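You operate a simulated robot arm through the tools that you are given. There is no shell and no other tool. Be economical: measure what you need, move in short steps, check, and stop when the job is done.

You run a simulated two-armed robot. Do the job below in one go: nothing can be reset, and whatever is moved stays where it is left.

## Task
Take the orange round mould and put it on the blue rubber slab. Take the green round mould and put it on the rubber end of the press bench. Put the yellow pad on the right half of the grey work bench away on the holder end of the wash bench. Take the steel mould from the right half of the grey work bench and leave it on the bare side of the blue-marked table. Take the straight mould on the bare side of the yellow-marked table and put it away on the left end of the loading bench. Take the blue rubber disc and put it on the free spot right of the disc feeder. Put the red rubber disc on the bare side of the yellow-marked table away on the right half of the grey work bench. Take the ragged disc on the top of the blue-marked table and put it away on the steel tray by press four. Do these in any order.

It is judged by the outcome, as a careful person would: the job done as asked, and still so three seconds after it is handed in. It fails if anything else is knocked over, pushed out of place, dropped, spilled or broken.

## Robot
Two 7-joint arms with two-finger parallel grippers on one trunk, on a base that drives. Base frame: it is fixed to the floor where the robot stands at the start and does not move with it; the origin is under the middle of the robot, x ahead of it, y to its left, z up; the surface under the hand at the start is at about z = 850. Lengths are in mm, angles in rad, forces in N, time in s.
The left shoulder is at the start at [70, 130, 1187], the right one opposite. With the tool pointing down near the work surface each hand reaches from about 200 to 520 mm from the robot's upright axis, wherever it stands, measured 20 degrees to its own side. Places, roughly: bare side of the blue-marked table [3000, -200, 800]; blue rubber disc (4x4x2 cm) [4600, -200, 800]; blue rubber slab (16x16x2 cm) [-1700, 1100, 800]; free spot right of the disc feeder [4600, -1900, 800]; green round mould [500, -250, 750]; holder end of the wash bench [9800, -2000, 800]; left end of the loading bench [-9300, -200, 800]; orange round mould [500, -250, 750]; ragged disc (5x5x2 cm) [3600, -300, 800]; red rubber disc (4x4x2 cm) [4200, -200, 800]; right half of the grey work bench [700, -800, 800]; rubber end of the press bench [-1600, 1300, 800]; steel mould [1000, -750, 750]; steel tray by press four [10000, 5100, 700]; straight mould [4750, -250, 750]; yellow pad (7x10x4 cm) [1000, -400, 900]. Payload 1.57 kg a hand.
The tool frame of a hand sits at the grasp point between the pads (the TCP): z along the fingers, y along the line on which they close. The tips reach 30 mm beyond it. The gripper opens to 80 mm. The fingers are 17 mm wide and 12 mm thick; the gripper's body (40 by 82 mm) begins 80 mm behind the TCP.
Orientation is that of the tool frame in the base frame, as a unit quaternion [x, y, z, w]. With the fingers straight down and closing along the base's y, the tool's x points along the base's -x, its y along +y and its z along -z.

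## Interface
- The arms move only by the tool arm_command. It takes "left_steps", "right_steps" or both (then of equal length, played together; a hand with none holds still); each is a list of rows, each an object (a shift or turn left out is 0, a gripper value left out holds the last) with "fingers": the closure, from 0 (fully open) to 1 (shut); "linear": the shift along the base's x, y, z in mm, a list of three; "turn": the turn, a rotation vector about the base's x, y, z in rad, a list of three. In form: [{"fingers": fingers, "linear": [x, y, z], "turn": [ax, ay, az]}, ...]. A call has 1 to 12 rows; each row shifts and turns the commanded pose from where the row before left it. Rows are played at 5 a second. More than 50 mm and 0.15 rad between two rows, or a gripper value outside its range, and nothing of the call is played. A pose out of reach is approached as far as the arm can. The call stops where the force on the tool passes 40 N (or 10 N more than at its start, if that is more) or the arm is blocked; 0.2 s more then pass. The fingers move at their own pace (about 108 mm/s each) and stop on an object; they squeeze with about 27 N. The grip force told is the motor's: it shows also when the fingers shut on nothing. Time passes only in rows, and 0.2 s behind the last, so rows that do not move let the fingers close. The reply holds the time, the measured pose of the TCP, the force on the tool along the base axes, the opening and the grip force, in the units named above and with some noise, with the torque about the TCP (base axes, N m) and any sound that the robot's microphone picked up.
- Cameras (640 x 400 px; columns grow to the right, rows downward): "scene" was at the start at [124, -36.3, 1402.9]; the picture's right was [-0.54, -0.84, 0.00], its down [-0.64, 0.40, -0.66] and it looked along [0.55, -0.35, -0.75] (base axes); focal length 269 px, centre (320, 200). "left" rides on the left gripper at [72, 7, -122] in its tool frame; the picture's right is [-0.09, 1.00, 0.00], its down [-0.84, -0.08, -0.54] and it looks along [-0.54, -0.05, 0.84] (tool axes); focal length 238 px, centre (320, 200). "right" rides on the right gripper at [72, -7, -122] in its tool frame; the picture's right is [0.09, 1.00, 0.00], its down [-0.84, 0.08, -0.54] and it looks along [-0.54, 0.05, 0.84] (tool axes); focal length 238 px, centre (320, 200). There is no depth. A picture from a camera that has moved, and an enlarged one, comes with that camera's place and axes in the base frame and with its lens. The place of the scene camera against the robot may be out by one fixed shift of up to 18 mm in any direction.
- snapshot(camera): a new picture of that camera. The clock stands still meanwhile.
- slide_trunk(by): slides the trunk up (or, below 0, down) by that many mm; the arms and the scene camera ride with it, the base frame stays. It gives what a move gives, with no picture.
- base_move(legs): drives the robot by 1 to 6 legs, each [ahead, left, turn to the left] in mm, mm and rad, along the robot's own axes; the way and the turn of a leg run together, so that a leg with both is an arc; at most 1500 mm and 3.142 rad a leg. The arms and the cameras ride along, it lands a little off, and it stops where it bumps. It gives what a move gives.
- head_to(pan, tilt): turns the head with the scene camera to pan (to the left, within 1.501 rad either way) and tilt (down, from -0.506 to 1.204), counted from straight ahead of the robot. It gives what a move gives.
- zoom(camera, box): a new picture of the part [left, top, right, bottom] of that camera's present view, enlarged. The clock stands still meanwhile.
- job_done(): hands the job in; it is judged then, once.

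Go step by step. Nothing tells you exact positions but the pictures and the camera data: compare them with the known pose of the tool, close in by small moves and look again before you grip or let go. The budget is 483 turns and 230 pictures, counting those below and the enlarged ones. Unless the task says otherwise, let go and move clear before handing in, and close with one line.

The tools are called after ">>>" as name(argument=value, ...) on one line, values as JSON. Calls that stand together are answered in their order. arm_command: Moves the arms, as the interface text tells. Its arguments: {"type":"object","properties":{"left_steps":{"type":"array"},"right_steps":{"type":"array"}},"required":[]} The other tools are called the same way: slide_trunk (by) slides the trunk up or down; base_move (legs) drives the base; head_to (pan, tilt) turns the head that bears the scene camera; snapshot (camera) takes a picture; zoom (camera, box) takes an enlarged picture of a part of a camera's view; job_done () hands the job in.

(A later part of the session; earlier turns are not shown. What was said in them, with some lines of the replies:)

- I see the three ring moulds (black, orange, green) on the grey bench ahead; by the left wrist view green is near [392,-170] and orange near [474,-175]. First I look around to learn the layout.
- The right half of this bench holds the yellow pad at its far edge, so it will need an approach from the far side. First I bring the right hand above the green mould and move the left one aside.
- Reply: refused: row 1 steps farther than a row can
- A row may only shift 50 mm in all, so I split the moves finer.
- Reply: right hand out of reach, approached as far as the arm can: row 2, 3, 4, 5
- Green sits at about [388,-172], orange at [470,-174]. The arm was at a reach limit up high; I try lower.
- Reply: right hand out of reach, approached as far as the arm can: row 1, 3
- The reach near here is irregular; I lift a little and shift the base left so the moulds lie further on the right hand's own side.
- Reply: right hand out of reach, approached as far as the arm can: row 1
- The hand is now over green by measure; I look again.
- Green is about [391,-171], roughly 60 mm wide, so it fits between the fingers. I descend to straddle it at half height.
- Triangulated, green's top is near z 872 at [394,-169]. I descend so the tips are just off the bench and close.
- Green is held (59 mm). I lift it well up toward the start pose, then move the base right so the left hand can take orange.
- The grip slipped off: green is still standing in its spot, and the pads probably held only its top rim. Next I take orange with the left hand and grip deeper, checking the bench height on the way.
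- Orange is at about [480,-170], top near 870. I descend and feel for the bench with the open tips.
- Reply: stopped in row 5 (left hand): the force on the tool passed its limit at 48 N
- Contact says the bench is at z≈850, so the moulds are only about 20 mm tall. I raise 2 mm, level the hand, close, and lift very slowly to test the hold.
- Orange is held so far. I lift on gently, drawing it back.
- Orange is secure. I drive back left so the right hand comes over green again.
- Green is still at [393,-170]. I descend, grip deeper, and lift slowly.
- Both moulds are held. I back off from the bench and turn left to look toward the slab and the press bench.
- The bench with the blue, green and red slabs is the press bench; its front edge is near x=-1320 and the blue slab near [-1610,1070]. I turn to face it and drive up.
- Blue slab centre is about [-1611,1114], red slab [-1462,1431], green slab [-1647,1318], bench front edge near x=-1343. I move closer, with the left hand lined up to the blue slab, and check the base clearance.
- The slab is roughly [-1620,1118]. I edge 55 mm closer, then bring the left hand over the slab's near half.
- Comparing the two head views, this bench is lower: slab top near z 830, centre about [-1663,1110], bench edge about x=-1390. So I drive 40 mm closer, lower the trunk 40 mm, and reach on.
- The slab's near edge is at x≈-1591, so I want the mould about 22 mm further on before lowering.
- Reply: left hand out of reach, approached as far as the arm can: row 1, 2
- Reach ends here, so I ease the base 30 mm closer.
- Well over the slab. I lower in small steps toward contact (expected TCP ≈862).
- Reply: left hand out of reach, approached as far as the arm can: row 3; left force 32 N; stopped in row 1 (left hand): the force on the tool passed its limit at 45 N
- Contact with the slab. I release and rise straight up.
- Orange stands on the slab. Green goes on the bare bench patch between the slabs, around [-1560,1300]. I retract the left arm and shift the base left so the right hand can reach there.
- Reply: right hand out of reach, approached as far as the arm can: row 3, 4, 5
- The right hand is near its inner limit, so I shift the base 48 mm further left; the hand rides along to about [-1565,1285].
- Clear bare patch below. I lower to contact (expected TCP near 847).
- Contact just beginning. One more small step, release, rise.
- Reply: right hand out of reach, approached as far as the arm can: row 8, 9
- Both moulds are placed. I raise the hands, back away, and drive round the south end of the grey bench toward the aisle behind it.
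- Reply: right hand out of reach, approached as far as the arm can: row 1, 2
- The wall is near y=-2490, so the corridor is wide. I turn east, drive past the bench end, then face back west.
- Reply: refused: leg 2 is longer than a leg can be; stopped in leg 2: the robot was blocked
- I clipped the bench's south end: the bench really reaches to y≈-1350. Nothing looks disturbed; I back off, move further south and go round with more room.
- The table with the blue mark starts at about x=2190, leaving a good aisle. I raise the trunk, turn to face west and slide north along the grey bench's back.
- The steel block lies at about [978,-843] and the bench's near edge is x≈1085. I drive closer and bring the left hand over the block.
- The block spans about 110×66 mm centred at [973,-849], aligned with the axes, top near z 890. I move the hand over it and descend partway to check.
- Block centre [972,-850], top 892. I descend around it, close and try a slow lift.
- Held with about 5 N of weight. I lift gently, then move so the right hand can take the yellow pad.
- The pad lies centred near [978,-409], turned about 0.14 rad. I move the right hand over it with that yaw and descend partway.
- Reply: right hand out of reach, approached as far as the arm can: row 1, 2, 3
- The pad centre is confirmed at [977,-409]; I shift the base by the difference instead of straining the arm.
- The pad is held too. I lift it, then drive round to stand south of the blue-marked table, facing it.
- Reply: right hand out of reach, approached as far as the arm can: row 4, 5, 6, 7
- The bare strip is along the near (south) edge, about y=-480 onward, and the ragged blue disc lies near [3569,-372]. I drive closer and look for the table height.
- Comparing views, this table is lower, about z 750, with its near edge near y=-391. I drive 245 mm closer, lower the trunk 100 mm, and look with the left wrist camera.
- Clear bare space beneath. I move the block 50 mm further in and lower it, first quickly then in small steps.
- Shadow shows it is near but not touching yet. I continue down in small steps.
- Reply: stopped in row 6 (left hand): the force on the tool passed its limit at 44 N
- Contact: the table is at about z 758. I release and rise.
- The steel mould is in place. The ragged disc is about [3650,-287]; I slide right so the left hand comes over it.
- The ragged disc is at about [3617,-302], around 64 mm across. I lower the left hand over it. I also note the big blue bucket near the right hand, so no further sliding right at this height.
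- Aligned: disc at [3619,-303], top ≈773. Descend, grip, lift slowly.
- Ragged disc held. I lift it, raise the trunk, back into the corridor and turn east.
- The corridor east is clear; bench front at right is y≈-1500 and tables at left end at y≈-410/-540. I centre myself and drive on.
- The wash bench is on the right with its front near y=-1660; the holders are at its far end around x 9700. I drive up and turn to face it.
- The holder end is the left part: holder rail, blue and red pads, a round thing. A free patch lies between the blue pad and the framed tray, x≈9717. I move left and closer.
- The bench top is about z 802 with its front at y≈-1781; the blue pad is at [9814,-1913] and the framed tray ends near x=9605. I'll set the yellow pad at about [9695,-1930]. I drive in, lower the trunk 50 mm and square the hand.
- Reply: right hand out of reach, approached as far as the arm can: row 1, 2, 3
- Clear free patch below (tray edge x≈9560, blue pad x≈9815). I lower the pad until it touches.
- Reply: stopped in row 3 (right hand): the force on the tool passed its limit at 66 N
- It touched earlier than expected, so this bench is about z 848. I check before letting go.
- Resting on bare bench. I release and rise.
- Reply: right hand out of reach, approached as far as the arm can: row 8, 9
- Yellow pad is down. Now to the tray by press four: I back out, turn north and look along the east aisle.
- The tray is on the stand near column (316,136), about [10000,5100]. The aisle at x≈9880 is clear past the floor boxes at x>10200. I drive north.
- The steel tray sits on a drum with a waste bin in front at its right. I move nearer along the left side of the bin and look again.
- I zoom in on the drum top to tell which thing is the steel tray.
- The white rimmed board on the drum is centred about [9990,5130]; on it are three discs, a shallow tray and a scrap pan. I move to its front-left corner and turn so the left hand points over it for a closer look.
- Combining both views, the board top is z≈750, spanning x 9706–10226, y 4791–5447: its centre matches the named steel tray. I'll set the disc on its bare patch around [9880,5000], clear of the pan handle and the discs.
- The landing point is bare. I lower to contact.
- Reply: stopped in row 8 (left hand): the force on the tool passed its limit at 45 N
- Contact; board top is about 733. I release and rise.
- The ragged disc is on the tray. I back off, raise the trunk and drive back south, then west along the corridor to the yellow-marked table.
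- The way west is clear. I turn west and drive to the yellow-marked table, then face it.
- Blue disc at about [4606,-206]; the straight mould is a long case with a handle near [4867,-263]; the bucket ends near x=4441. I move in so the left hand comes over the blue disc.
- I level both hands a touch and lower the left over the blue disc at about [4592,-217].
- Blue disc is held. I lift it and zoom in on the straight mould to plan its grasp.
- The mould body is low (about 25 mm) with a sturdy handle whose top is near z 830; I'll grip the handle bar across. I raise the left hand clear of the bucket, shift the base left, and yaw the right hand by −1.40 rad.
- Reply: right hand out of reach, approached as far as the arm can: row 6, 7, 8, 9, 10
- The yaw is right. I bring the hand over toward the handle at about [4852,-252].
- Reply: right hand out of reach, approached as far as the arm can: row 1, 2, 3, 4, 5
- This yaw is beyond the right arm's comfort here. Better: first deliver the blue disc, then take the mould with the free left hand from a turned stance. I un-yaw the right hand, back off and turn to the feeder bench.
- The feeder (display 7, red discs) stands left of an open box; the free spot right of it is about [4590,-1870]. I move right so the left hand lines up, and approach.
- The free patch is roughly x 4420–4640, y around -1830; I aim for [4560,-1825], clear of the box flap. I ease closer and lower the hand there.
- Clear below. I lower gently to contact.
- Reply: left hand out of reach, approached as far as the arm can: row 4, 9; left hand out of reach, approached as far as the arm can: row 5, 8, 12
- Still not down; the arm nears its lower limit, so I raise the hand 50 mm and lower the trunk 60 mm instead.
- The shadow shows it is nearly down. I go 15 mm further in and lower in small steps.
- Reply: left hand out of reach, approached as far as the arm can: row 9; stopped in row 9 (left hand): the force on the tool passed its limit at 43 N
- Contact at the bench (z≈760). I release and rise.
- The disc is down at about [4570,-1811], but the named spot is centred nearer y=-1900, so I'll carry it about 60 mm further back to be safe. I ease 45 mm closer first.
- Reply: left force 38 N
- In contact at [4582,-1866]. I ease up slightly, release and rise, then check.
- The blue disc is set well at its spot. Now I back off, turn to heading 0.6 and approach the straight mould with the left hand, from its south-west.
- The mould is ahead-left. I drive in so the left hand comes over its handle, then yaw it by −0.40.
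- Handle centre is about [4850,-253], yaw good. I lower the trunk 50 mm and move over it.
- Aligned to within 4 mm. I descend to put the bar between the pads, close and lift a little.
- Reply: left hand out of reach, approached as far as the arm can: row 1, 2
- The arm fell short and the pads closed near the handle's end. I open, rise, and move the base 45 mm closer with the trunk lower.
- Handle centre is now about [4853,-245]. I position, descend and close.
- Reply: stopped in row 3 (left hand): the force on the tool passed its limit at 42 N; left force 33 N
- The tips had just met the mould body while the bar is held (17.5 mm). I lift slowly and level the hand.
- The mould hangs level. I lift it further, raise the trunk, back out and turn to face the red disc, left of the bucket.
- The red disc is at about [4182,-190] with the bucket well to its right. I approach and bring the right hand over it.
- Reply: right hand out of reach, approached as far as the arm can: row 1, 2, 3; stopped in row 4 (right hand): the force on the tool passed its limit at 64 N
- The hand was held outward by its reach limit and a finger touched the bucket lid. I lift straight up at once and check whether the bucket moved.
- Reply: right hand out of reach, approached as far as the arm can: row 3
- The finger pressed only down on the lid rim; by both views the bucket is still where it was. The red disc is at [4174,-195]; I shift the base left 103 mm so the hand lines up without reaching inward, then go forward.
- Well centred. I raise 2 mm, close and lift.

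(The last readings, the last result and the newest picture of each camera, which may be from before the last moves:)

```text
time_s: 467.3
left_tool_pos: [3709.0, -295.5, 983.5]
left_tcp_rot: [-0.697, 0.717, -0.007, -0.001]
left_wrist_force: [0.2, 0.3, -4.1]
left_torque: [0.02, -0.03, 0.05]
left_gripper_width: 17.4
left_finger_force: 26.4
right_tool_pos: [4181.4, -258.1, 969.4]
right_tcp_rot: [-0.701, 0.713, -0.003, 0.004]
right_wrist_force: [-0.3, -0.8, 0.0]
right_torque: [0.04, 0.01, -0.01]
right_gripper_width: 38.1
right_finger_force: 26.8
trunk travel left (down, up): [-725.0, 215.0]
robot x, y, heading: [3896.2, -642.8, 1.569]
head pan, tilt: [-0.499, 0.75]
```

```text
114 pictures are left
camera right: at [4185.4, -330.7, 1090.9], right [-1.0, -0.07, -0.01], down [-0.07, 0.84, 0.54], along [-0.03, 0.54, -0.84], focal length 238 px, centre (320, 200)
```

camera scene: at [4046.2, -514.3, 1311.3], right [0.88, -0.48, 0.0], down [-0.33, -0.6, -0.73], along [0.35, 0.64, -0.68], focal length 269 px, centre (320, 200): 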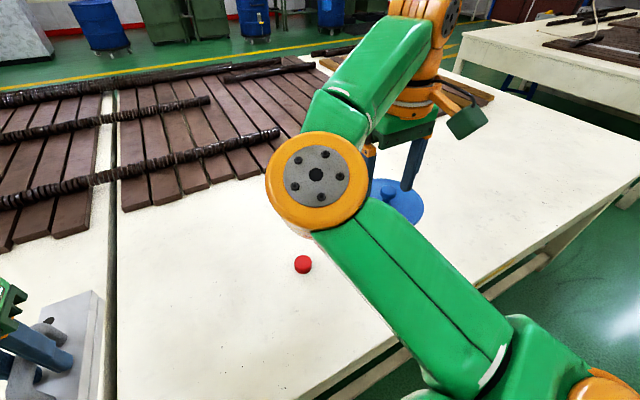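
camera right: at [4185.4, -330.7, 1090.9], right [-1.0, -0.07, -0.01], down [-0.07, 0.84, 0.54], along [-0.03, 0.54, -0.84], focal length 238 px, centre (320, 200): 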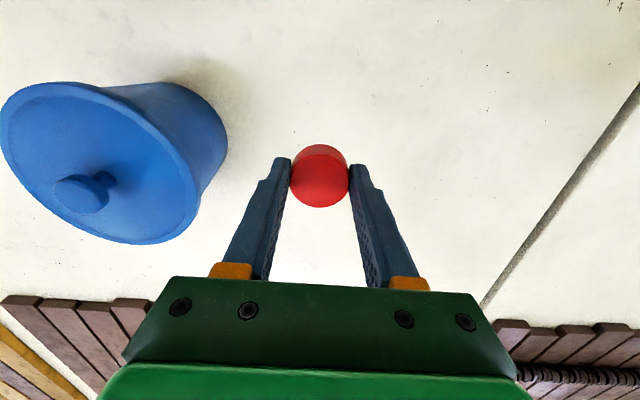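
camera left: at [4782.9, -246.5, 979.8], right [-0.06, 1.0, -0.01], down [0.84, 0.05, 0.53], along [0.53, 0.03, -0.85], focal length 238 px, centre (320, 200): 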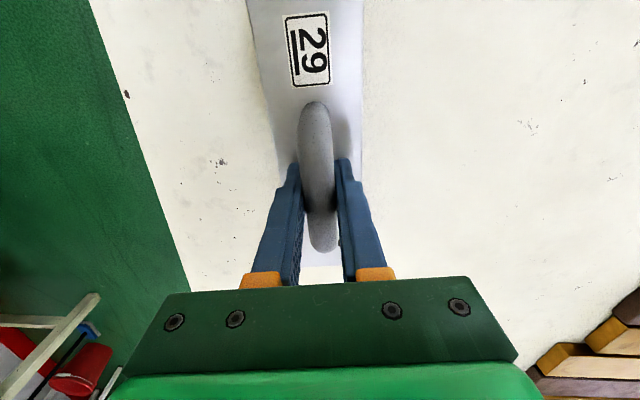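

Red disc held, bucket upright. I raise the trunk and drive along the corridor west to the back of the grey bench.

>>> slide_trunk(by=80)

>>> base_move(legs=[[-420, 0, 0], [0, 0, 1.572], [1450, 0, 0], [900, 0, 0]])

>>> head_to(pan=0, tilt=0.6)

>>> snapshot(camera="scene")

```text
time_s: 468.4
left_tool_pos: [3710.0, -294.6, 1062.5]
left_tcp_rot: [-0.697, 0.717, -0.007, -0.001]
left_wrist_force: [-0.9, -0.5, -4.7]
left_torque: [0.0, 0.03, 0.02]
left_gripper_width: 17.6
left_finger_force: 26.4
right_tool_pos: [4181.3, -256.4, 1049.5]
right_tcp_rot: [-0.701, 0.714, -0.004, 0.002]
right_wrist_force: [-0.1, 0.5, -0.3]
right_torque: [-0.01, 0.0, 0.02]
right_gripper_width: 38.6
right_finger_force: 26.8
trunk travel left (down, up): [-805.0, 135.0]
robot x, y, heading: [3894.3, -643.6, 1.567]
head pan, tilt: [-0.499, 0.75]
```

```text
time_s: 486.2
left_tool_pos: [1155.0, -1161.9, 1063.2]
left_tcp_rot: [0.999, -0.042, 0.005, -0.002]
left_wrist_force: [1.1, 0.1, -4.4]
left_torque: [-0.01, 0.02, -0.01]
left_gripper_width: 17.2
left_finger_force: 27.2
right_tool_pos: [1144.5, -688.1, 1048.7]
right_tcp_rot: [0.999, -0.036, 0.0, -0.004]
right_wrist_force: [0.2, -0.2, -0.6]
right_torque: [0.02, 0.01, 0.01]
right_gripper_width: 38.5
right_finger_force: 27.3
trunk travel left (down, up): [-805.0, 135.0]
robot x, y, heading: [1516.5, -996.9, 3.089]
head pan, tilt: [-0.499, 0.75]
```

```text
time_s: 487.1
left_tool_pos: [1155.2, -1161.5, 1062.1]
left_tcp_rot: [0.999, -0.041, 0.007, -0.002]
left_wrist_force: [-0.5, 0.1, -4.7]
left_torque: [0.04, -0.02, 0.01]
left_gripper_width: 17.6
left_finger_force: 27.2
right_tool_pos: [1143.4, -689.1, 1048.6]
right_tcp_rot: [0.999, -0.036, 0.001, -0.004]
right_wrist_force: [-1.1, 1.0, -0.4]
right_torque: [-0.01, 0.05, 0.02]
right_gripper_width: 38.5
right_finger_force: 27.3
trunk travel left (down, up): [-805.0, 135.0]
robot x, y, heading: [1513.4, -997.2, 3.087]
head pan, tilt: [0.0, 0.6]
```

```text
113 pictures are left
camera scene: at [1381.9, -983.5, 1404.1], right [0.06, 1.0, 0.0], down [0.56, -0.03, -0.82], along [-0.82, 0.05, -0.57], focal length 269 px, centre (320, 200)
```

scene: 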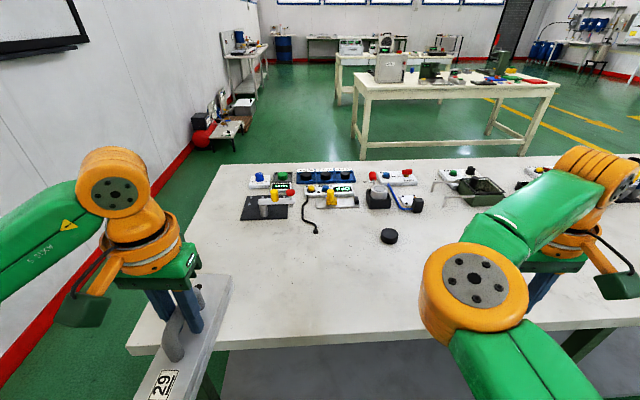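

The bench back half is free here. I close in by 138 mm and lower the red disc onto the bare bench near [1000,-705].

>>> base_move(legs=[[0, 0, 0.052], [138, 0, 0]])

>>> arm_command(right_steps=[{"linear": [-5, 0, -30]}, {"linear": [-5, 0, -30]}, {"linear": [-5, 0, -30]}, {}])

>>> snapshot(camera="right")

```text
time_s: 488.8
left_tool_pos: [1028.8, -1178.7, 1064.0]
left_tcp_rot: [1.0, -0.015, 0.004, -0.004]
left_wrist_force: [0.9, 1.0, -4.5]
left_torque: [-0.01, 0.04, 0.02]
left_gripper_width: 17.4
left_finger_force: 26.6
right_tool_pos: [992.8, -705.6, 1049.6]
right_tcp_rot: [1.0, -0.011, -0.001, -0.004]
right_wrist_force: [0.4, 0.6, -0.4]
right_torque: [0.0, 0.04, 0.0]
right_gripper_width: 38.3
right_finger_force: 26.9
trunk travel left (down, up): [-805.0, 135.0]
robot x, y, heading: [1375.6, -995.7, 3.138]
head pan, tilt: [0.0, 0.6]
```

```text
time_s: 489.8
left_tool_pos: [1024.9, -1178.5, 1061.7]
left_tcp_rot: [1.0, -0.016, 0.007, -0.002]
left_wrist_force: [-0.1, 0.3, -4.6]
left_torque: [0.01, -0.02, -0.02]
left_gripper_width: 17.5
left_finger_force: 26.4
right_tool_pos: [975.3, -705.9, 959.7]
right_tcp_rot: [1.0, -0.011, 0.0, -0.004]
right_wrist_force: [0.1, -0.2, -0.1]
right_torque: [0.02, -0.01, -0.01]
right_gripper_width: 38.1
right_finger_force: 26.6
trunk travel left (down, up): [-805.0, 135.0]
robot x, y, heading: [1378.1, -997.4, 3.136]
head pan, tilt: [0.0, 0.6]
```

```text
112 pictures are left
camera right: at [1047.9, -703.1, 1082.3], right [0.07, -1.0, -0.01], down [-0.84, -0.06, 0.54], along [-0.54, -0.03, -0.84], focal length 238 px, centre (320, 200)
```

right: 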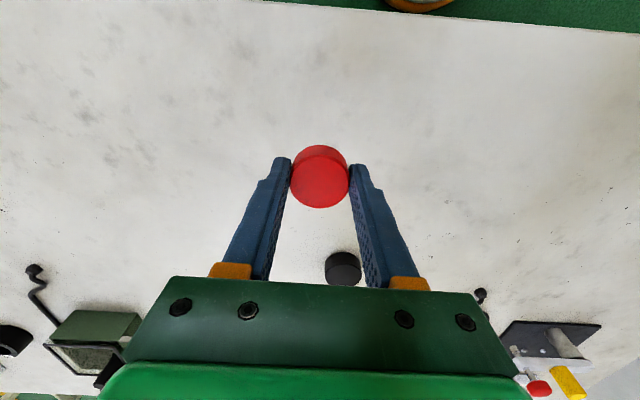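

>>> arm_command(right_steps=[{"linear": [0, 0, -25]}, {"linear": [0, 0, -20]}, {"linear": [0, 0, -12]}, {"linear": [0, 0, -5]}, {"linear": [0, 0, -3]}, {"linear": [0, 0, -3]}, {"linear": [0, 0, -2]}, {"linear": [0, 0, -2]}, {"linear": [0, 0, -2]}, {"linear": [0, 0, -2]}])

```text
time_s: 492.0
left_tool_pos: [1025.7, -1179.1, 1062.8]
left_tcp_rot: [1.0, -0.016, 0.005, -0.004]
left_wrist_force: [-0.1, -0.5, -4.4]
left_torque: [0.01, 0.0, -0.05]
left_gripper_width: 17.2
left_finger_force: 27.5
right_tool_pos: [976.1, -707.3, 883.5]
right_tcp_rot: [1.0, -0.011, 0.0, -0.004]
right_wrist_force: [-0.5, 0.2, 4.4]
right_torque: [-0.03, 0.02, -0.01]
right_gripper_width: 38.6
right_finger_force: 26.4
trunk travel left (down, up): [-805.0, 135.0]
robot x, y, heading: [1376.0, -994.5, 3.135]
head pan, tilt: [0.0, 0.6]
```

Light contact. I release and rise.

>>> arm_command(right_steps=[{"fingers": 0.3}, {"fingers": 0.3}, {"fingers": 0.3}, {"linear": [0, 0, 10]}, {"linear": [0, 0, 25]}, {"linear": [0, 0, 35]}, {"linear": [10, 0, 40]}, {"linear": [15, 0, 40]}, {"linear": [20, 0, 30]}])

>>> snapshot(camera="right")

```text
time_s: 494.0
left_tool_pos: [1026.5, -1178.8, 1063.0]
left_tcp_rot: [1.0, -0.017, 0.005, -0.003]
left_wrist_force: [0.2, 0.0, -5.0]
left_torque: [0.0, -0.04, -0.01]
left_gripper_width: 17.5
left_finger_force: 27.7
right_tool_pos: [1020.1, -709.0, 1061.8]
right_tcp_rot: [1.0, -0.011, 0.0, -0.004]
right_wrist_force: [-0.2, -0.6, -0.2]
right_torque: [0.0, -0.04, 0.01]
right_gripper_width: 55.6
right_finger_force: 0.2
trunk travel left (down, up): [-805.0, 135.0]
robot x, y, heading: [1377.3, -993.6, 3.139]
head pan, tilt: [0.0, 0.6]
```

```text
111 pictures are left
camera right: at [1093.2, -705.6, 1183.7], right [0.07, -1.0, -0.01], down [-0.84, -0.06, 0.54], along [-0.54, -0.03, -0.84], focal length 238 px, centre (320, 200)
```

right: 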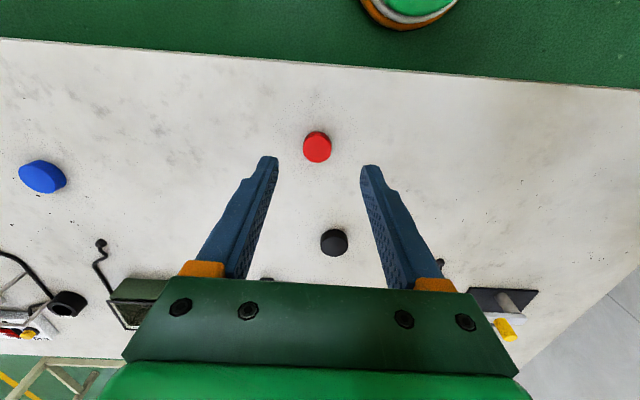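

Red disc placed. Last: the straight mould to the loading bench far to the west. I round the grey bench's south end and look west.

>>> base_move(legs=[[-130, 0, 0], [0, 820, 0], [1450, 0, 0], [800, 0, 0]])

>>> head_to(pan=0, tilt=0.3)

>>> snapshot(camera="scene")

```text
time_s: 510.0
left_tool_pos: [-1098.0, -2019.8, 1063.6]
left_tcp_rot: [1.0, -0.004, 0.006, -0.002]
left_wrist_force: [0.8, -0.3, -4.8]
left_torque: [0.01, -0.01, 0.02]
left_gripper_width: 17.4
left_finger_force: 26.9
right_tool_pos: [-1115.0, -1549.9, 1061.7]
right_tcp_rot: [1.0, 0.001, 0.0, -0.005]
right_wrist_force: [0.4, 0.1, -0.1]
right_torque: [0.01, 0.02, -0.02]
right_gripper_width: 55.8
right_finger_force: 0.1
trunk travel left (down, up): [-805.0, 135.0]
robot x, y, heading: [-752.9, -1830.3, -3.128]
head pan, tilt: [0.0, 0.6]
```

```text
time_s: 510.8
left_tool_pos: [-1099.4, -2020.1, 1062.5]
left_tcp_rot: [1.0, -0.005, 0.007, -0.002]
left_wrist_force: [-0.7, -0.2, -4.5]
left_torque: [0.01, -0.03, 0.01]
left_gripper_width: 17.9
left_finger_force: 26.9
right_tool_pos: [-1116.0, -1549.1, 1061.3]
right_tcp_rot: [1.0, 0.001, 0.001, -0.005]
right_wrist_force: [0.4, 0.2, -1.1]
right_torque: [-0.01, -0.01, 0.02]
right_gripper_width: 55.9
right_finger_force: 0.2
trunk travel left (down, up): [-805.0, 135.0]
robot x, y, heading: [-752.6, -1828.4, -3.126]
head pan, tilt: [0.0, 0.3]
```

```text
110 pictures are left
camera scene: at [-891.3, -1826.1, 1431.5], right [-0.02, 1.0, 0.0], down [0.3, 0.01, -0.95], along [-0.95, -0.02, -0.3], focal length 269 px, centre (320, 200)
```

scene: 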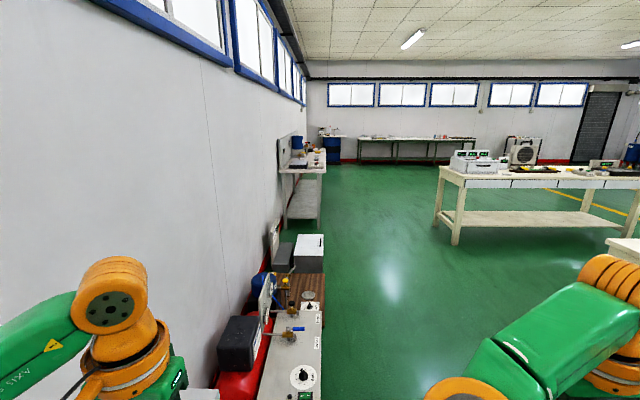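

The loading bench seems to be the dark-legged bench along the far west wall. The corridor y≈-1180 is clear of the compressor cart and the benches, so I go north a little and then west.

>>> base_move(legs=[[0, -650, -0.015], [1450, 0, 0], [1450, 0, 0], [1450, 0, 0]])

>>> snapshot(camera="scene")

```text
time_s: 534.9
left_tool_pos: [-5486.1, -1327.3, 1062.8]
left_tcp_rot: [1.0, -0.022, 0.007, -0.003]
left_wrist_force: [0.8, 0.0, -5.1]
left_torque: [0.01, 0.01, -0.02]
left_gripper_width: 17.3
left_finger_force: 27.1
right_tool_pos: [-5488.0, -857.9, 1061.2]
right_tcp_rot: [1.0, -0.016, 0.0, -0.004]
right_wrist_force: [-0.7, 0.0, 0.2]
right_torque: [0.0, 0.01, 0.0]
right_gripper_width: 56.1
right_finger_force: 0.1
trunk travel left (down, up): [-805.0, 135.0]
robot x, y, heading: [-5134.6, -1146.5, 3.123]
head pan, tilt: [0.0, 0.3]
```

```text
109 pictures are left
camera scene: at [-5271.8, -1140.2, 1431.7], right [0.02, 1.0, 0.0], down [0.3, 0.0, -0.96], along [-0.95, 0.02, -0.3], focal length 269 px, centre (320, 200)
```

scene: 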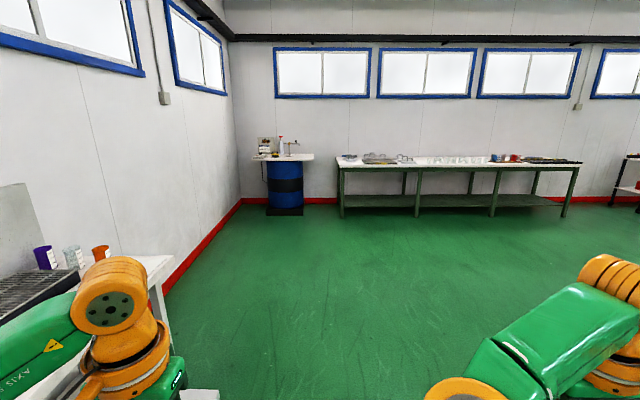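

The loading bench is ahead by the west wall, its left end starting around y=-840. I drive on, drifting north so the left hand lines up with a spot near y=-250.

>>> base_move(legs=[[1350, -480, 0.018], [1250, -540, 0]])

>>> head_to(pan=0.1, tilt=0.5)

>>> snapshot(camera="scene")

```text
time_s: 548.5
left_tool_pos: [-8103.8, -279.5, 1062.3]
left_tcp_rot: [1.0, -0.017, 0.006, -0.003]
left_wrist_force: [0.5, 0.0, -4.7]
left_torque: [0.02, 0.05, 0.01]
left_gripper_width: 17.3
left_finger_force: 27.3
right_tool_pos: [-8109.7, 190.4, 1060.5]
right_tcp_rot: [1.0, -0.011, 0.0, -0.004]
right_wrist_force: [0.6, -0.4, 0.6]
right_torque: [0.06, 0.01, -0.04]
right_gripper_width: 56.0
right_finger_force: 0.0
trunk travel left (down, up): [-805.0, 135.0]
robot x, y, heading: [-7756.1, -95.4, 3.137]
head pan, tilt: [0.0, 0.3]
```

```text
time_s: 549.3
left_tool_pos: [-8104.3, -280.1, 1062.0]
left_tcp_rot: [1.0, -0.016, 0.007, -0.002]
left_wrist_force: [-0.1, 0.9, -4.6]
left_torque: [0.0, 0.01, -0.02]
left_gripper_width: 17.9
left_finger_force: 26.7
right_tool_pos: [-8110.5, 190.8, 1060.8]
right_tcp_rot: [1.0, -0.01, 0.001, -0.004]
right_wrist_force: [0.9, -0.3, 0.5]
right_torque: [0.04, 0.01, 0.01]
right_gripper_width: 56.0
right_finger_force: 0.1
trunk travel left (down, up): [-805.0, 135.0]
robot x, y, heading: [-7753.7, -96.7, 3.134]
head pan, tilt: [0.099, 0.499]
```

```text
108 pictures are left
camera scene: at [-7888.2, -99.6, 1413.3], right [-0.09, 1.0, 0.0], down [0.48, 0.04, -0.88], along [-0.87, -0.08, -0.48], focal length 269 px, centre (320, 200)
```

scene: 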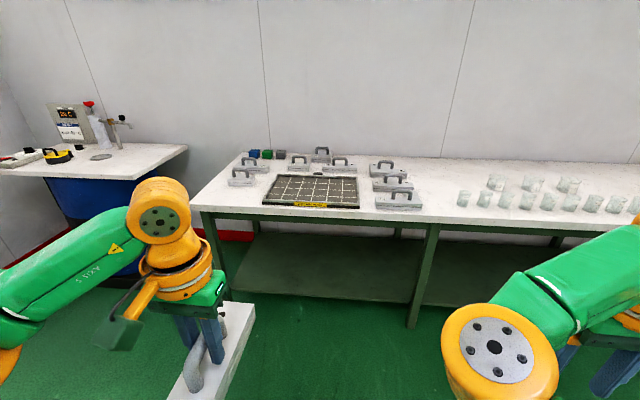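

The left end holds a plate and several moulds; a free patch lies left-front of the plate, about [-8975,-615]. To set the mould there lengthwise along the bench, I go round to stand south of the bench end, facing north.

>>> base_move(legs=[[0, 980, 0], [480, 0, 0], [0, 0, -1.563]])

>>> head_to(pan=0.7, tilt=0.5)

>>> snapshot(camera="scene")

```text
time_s: 560.6
left_tool_pos: [-8422.1, -716.8, 1062.1]
left_tcp_rot: [-0.696, 0.718, -0.006, -0.001]
left_wrist_force: [-0.4, -0.4, -3.9]
left_torque: [0.01, 0.0, -0.01]
left_gripper_width: 17.2
left_finger_force: 27.2
right_tool_pos: [-7952.9, -712.1, 1060.6]
right_tcp_rot: [-0.699, 0.715, -0.004, 0.002]
right_wrist_force: [-0.2, -0.2, -0.8]
right_torque: [0.0, 0.0, 0.0]
right_gripper_width: 55.8
right_finger_force: 0.1
trunk travel left (down, up): [-805.0, 135.0]
robot x, y, heading: [-8234.7, -1067.7, 1.561]
head pan, tilt: [0.099, 0.499]
```

```text
time_s: 561.6
left_tool_pos: [-8421.9, -716.1, 1062.6]
left_tcp_rot: [-0.695, 0.718, -0.006, -0.003]
left_wrist_force: [0.1, 1.1, -5.0]
left_torque: [-0.02, 0.01, 0.01]
left_gripper_width: 17.2
left_finger_force: 26.9
right_tool_pos: [-7951.5, -711.0, 1061.9]
right_tcp_rot: [-0.699, 0.715, -0.004, 0.002]
right_wrist_force: [0.5, 0.3, 0.1]
right_torque: [0.02, -0.01, -0.03]
right_gripper_width: 56.3
right_finger_force: 0.0
trunk travel left (down, up): [-805.0, 135.0]
robot x, y, heading: [-8238.2, -1066.7, 1.566]
head pan, tilt: [0.7, 0.499]
```

```text
107 pictures are left
camera scene: at [-8288.7, -939.1, 1413.2], right [0.77, 0.64, 0.0], down [0.31, -0.37, -0.88], along [-0.56, 0.68, -0.48], focal length 269 px, centre (320, 200)
```

scene: 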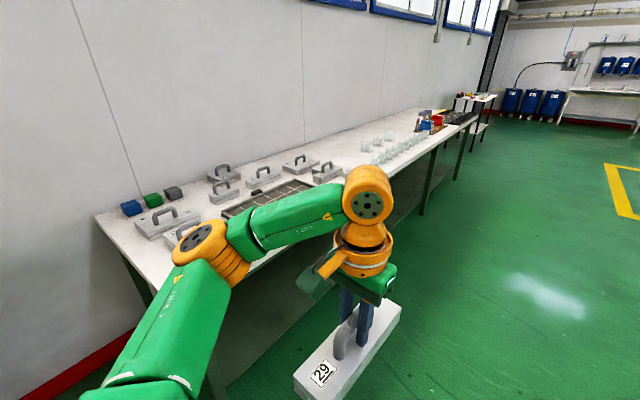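

>>> base_move(legs=[[0, 545, 0]])

>>> head_to(pan=0.2, tilt=0.85)

>>> snapshot(camera="scene")

>>> snapshot(camera="left")

```text
time_s: 564.8
left_tool_pos: [-8962.4, -712.0, 1063.8]
left_tcp_rot: [-0.695, 0.719, -0.006, -0.003]
left_wrist_force: [0.2, 0.6, -4.5]
left_torque: [-0.01, 0.02, -0.03]
left_gripper_width: 17.4
left_finger_force: 27.4
right_tool_pos: [-8493.4, -707.8, 1061.6]
right_tcp_rot: [-0.699, 0.715, -0.003, 0.002]
right_wrist_force: [0.1, -0.2, -0.4]
right_torque: [0.0, -0.02, 0.0]
right_gripper_width: 55.9
right_finger_force: 0.1
trunk travel left (down, up): [-805.0, 135.0]
robot x, y, heading: [-8783.3, -1066.9, 1.563]
head pan, tilt: [0.7, 0.499]
```

```text
time_s: 565.7
left_tool_pos: [-8964.9, -712.6, 1062.2]
left_tcp_rot: [-0.695, 0.719, -0.006, -0.003]
left_wrist_force: [0.4, 0.4, -4.1]
left_torque: [0.02, -0.04, -0.04]
left_gripper_width: 17.3
left_finger_force: 27.4
right_tool_pos: [-8494.6, -708.1, 1061.1]
right_tcp_rot: [-0.698, 0.716, -0.003, 0.002]
right_wrist_force: [-1.3, -0.1, -0.1]
right_torque: [0.02, -0.04, -0.01]
right_gripper_width: 56.2
right_finger_force: 0.2
trunk travel left (down, up): [-805.0, 135.0]
robot x, y, heading: [-8788.5, -1062.1, 1.562]
head pan, tilt: [0.201, 0.85]
```

```text
106 pictures are left
camera scene: at [-8789.5, -928.6, 1383.3], right [0.98, 0.19, 0.0], down [0.14, -0.74, -0.66], along [-0.13, 0.65, -0.75], focal length 269 px, centre (320, 200)
```

scene: 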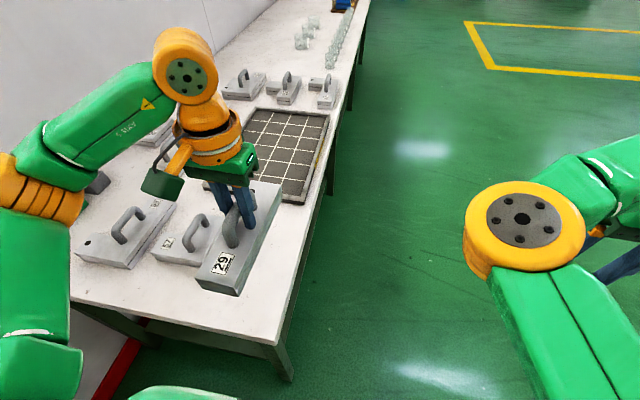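

```text
105 pictures are left
camera left: at [-8974.1, -782.0, 1185.3], right [-0.99, 0.13, -0.01], down [0.1, 0.84, 0.53], along [0.07, 0.53, -0.85], focal length 238 px, centre (320, 200)
```

left: 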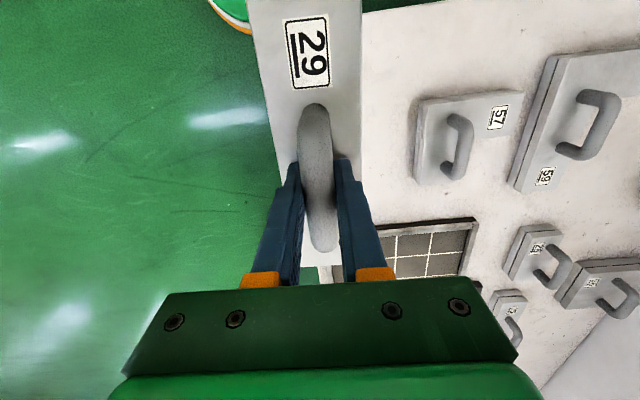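

From here the free patch is clear: between mould 57 (x≈-9100) and the front edge (x≈-8900), from the bench end (y≈-812) to the plate (y≈-460). I bring the mould to [-9000,-622] and lower partway.

>>> arm_command(left_steps=[{"linear": [-7, 18, -15]}, {"linear": [-7, 18, -15]}, {"linear": [-7, 18, -15]}, {"linear": [-7, 18, -15]}, {"linear": [-7, 18, -15]}, {"linear": [0, 0, -15]}, {"linear": [0, 0, -15]}, {}])

>>> snapshot(camera="left")

>>> snapshot(camera="scene")

```text
time_s: 567.5
left_tool_pos: [-8999.4, -623.5, 958.5]
left_tcp_rot: [-0.695, 0.719, -0.005, -0.003]
left_wrist_force: [0.5, 1.0, -4.6]
left_torque: [-0.04, 0.02, 0.01]
left_gripper_width: 17.4
left_finger_force: 27.4
right_tool_pos: [-8493.9, -706.5, 1060.4]
right_tcp_rot: [-0.699, 0.715, -0.004, 0.002]
right_wrist_force: [0.0, -0.1, -0.6]
right_torque: [-0.02, -0.02, -0.01]
right_gripper_width: 56.1
right_finger_force: 0.0
trunk travel left (down, up): [-805.0, 135.0]
robot x, y, heading: [-8781.4, -1063.6, 1.564]
head pan, tilt: [0.201, 0.85]
```

```text
104 pictures are left
camera left: at [-9009.9, -692.4, 1081.2], right [-0.99, 0.13, -0.01], down [0.1, 0.84, 0.53], along [0.07, 0.53, -0.85], focal length 238 px, centre (320, 200)
```

left: 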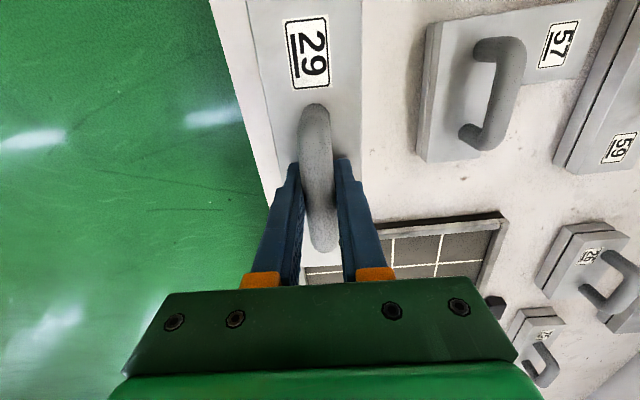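

```text
103 pictures are left
camera scene: at [-8789.3, -928.0, 1383.2], right [0.98, 0.19, 0.0], down [0.14, -0.74, -0.66], along [-0.13, 0.65, -0.75], focal length 269 px, centre (320, 200)
```

scene: 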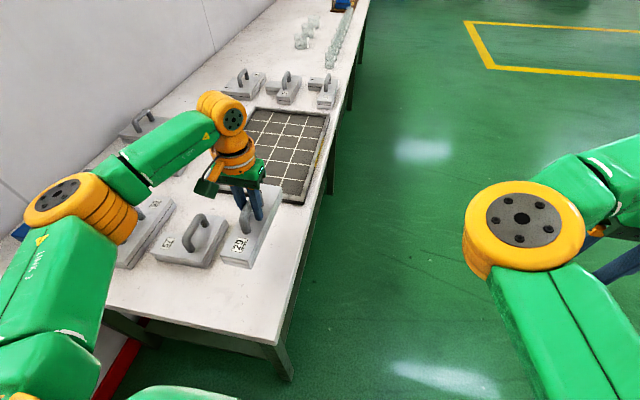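

All margins are 50 mm or more. I lower to contact.

>>> arm_command(left_steps=[{"linear": [0, 0, -15]}, {"linear": [0, 0, -12]}, {"linear": [0, 0, -8]}, {"linear": [0, 0, -6]}, {"linear": [0, 0, -5]}, {"linear": [0, 0, -4]}, {"linear": [0, 0, -4]}, {"linear": [0, 0, -4]}, {"linear": [0, 0, -4]}, {"linear": [0, 0, -4]}, {"linear": [0, 0, -4]}, {"linear": [0, 0, -4]}])

```text
time_s: 570.1
left_tool_pos: [-9000.5, -622.1, 882.3]
left_tcp_rot: [-0.694, 0.72, -0.006, -0.004]
left_wrist_force: [0.3, 0.8, -5.2]
left_torque: [-0.03, 0.03, 0.03]
left_gripper_width: 17.7
left_finger_force: 27.3
right_tool_pos: [-8493.7, -706.1, 1061.0]
right_tcp_rot: [-0.698, 0.716, -0.003, 0.003]
right_wrist_force: [0.9, -0.4, -0.3]
right_torque: [0.0, 0.0, 0.03]
right_gripper_width: 56.2
right_finger_force: 0.1
trunk travel left (down, up): [-805.0, 135.0]
robot x, y, heading: [-8779.6, -1064.3, 1.563]
head pan, tilt: [0.201, 0.85]
```

>>> arm_command(left_steps=[{"linear": [0, 0, -3]}, {"linear": [0, 0, -3]}, {"linear": [0, 0, -3]}, {"linear": [0, 0, -3]}, {"linear": [0, 0, -3]}, {"linear": [0, 0, -3]}, {"linear": [0, 0, -3]}, {"linear": [0, 0, -3]}, {"linear": [0, 0, -3]}, {"linear": [0, 0, -3]}])

>>> snapshot(camera="left")

```text
time_s: 571.9
left_tool_pos: [-8999.4, -623.2, 865.9]
left_tcp_rot: [-0.696, 0.718, -0.002, 0.002]
left_wrist_force: [-2.6, -1.5, 18.5]
left_torque: [-1.08, 0.2, -0.01]
left_gripper_width: 17.8
left_finger_force: 26.7
right_tool_pos: [-8494.1, -711.9, 1062.6]
right_tcp_rot: [-0.699, 0.715, -0.001, 0.005]
right_wrist_force: [-0.2, 0.2, -0.1]
right_torque: [-0.03, 0.04, -0.01]
right_gripper_width: 55.9
right_finger_force: 0.1
trunk travel left (down, up): [-805.0, 135.0]
robot x, y, heading: [-8782.2, -1064.0, 1.565]
head pan, tilt: [0.201, 0.85]
stopped in row 8 (left hand): the force on the tool passed its limit at 45 N (the readings are from after the stop); the commanded pose is now the measured one
```

```text
102 pictures are left
camera left: at [-9008.8, -694.7, 987.7], right [-0.99, 0.12, 0.0], down [0.1, 0.83, 0.54], along [0.07, 0.54, -0.84], focal length 238 px, centre (320, 200)
```

left: 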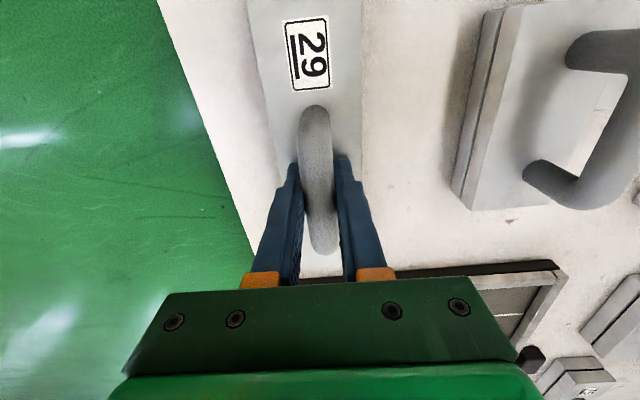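

Rests on the bench. I open and rise straight up.

>>> arm_command(left_steps=[{"fingers": 0.4}, {"fingers": 0.4}, {"fingers": 0.4}, {"linear": [0, 0, 8]}, {"linear": [0, 0, 15]}, {"linear": [0, 0, 25]}, {"linear": [0, 0, 35]}, {"linear": [0, 0, 40]}, {"linear": [0, -10, 40]}, {"linear": [0, -20, 40]}])

>>> snapshot(camera="left")

>>> snapshot(camera="scene")

```text
time_s: 574.1
left_tool_pos: [-9003.9, -650.7, 1066.8]
left_tcp_rot: [-0.696, 0.718, -0.003, 0.0]
left_wrist_force: [-0.2, -0.5, 0.0]
left_torque: [0.04, 0.0, -0.01]
left_gripper_width: 47.9
left_finger_force: 0.1
right_tool_pos: [-8493.9, -709.9, 1061.7]
right_tcp_rot: [-0.698, 0.716, -0.003, 0.003]
right_wrist_force: [0.1, -0.2, -0.2]
right_torque: [0.04, 0.01, -0.02]
right_gripper_width: 56.0
right_finger_force: 0.1
trunk travel left (down, up): [-805.0, 135.0]
robot x, y, heading: [-8780.7, -1061.1, 1.566]
head pan, tilt: [0.201, 0.85]
```

```text
101 pictures are left
camera left: at [-9012.7, -720.9, 1188.8], right [-0.99, 0.12, -0.01], down [0.1, 0.84, 0.54], along [0.07, 0.53, -0.84], focal length 238 px, centre (320, 200)
```

left: 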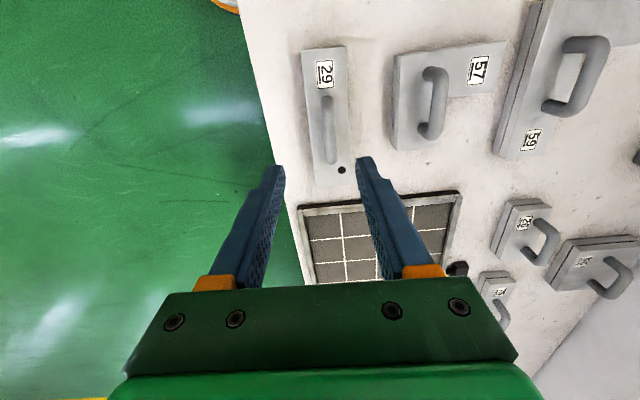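

```text
100 pictures are left
camera scene: at [-8788.9, -930.7, 1383.4], right [0.98, 0.19, 0.0], down [0.14, -0.74, -0.66], along [-0.13, 0.65, -0.75], focal length 269 px, centre (320, 200)
```

scene: 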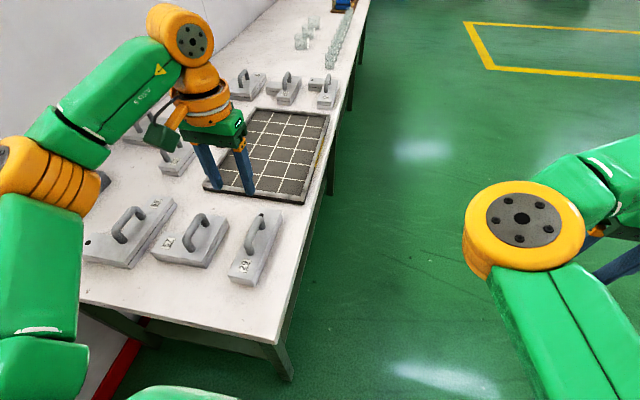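

Mould 29 stands on the loading bench's left end beside the others, touching nothing. I back clear before handing in.

>>> base_move(legs=[[-350, 0, 0]])

>>> job_done()

```text
time_s: 576.3
left_tool_pos: [-9004.7, -983.5, 1064.8]
left_tcp_rot: [-0.694, 0.72, -0.004, -0.001]
left_wrist_force: [0.1, 1.2, 0.2]
left_torque: [0.0, 0.02, 0.01]
left_gripper_width: 48.2
left_finger_force: 0.1
right_tool_pos: [-8495.9, -1046.9, 1061.0]
right_tcp_rot: [-0.698, 0.717, -0.003, 0.001]
right_wrist_force: [-0.2, -0.1, 0.5]
right_torque: [-0.03, -0.02, 0.02]
right_gripper_width: 55.9
right_finger_force: 0.0
trunk travel left (down, up): [-805.0, 135.0]
robot x, y, heading: [-8786.9, -1400.4, 1.56]
head pan, tilt: [0.201, 0.85]
```

```text
The job is handed in.
```

All eight items were put where asked and the job is handed in; on the way I bumped the south end of the grey bench and pressed a finger onto the blue bucket's lid, neither seemed to shift anything, and I took "steel tray by press four" to be the large rimmed board on the drum rather than the small tray on it.
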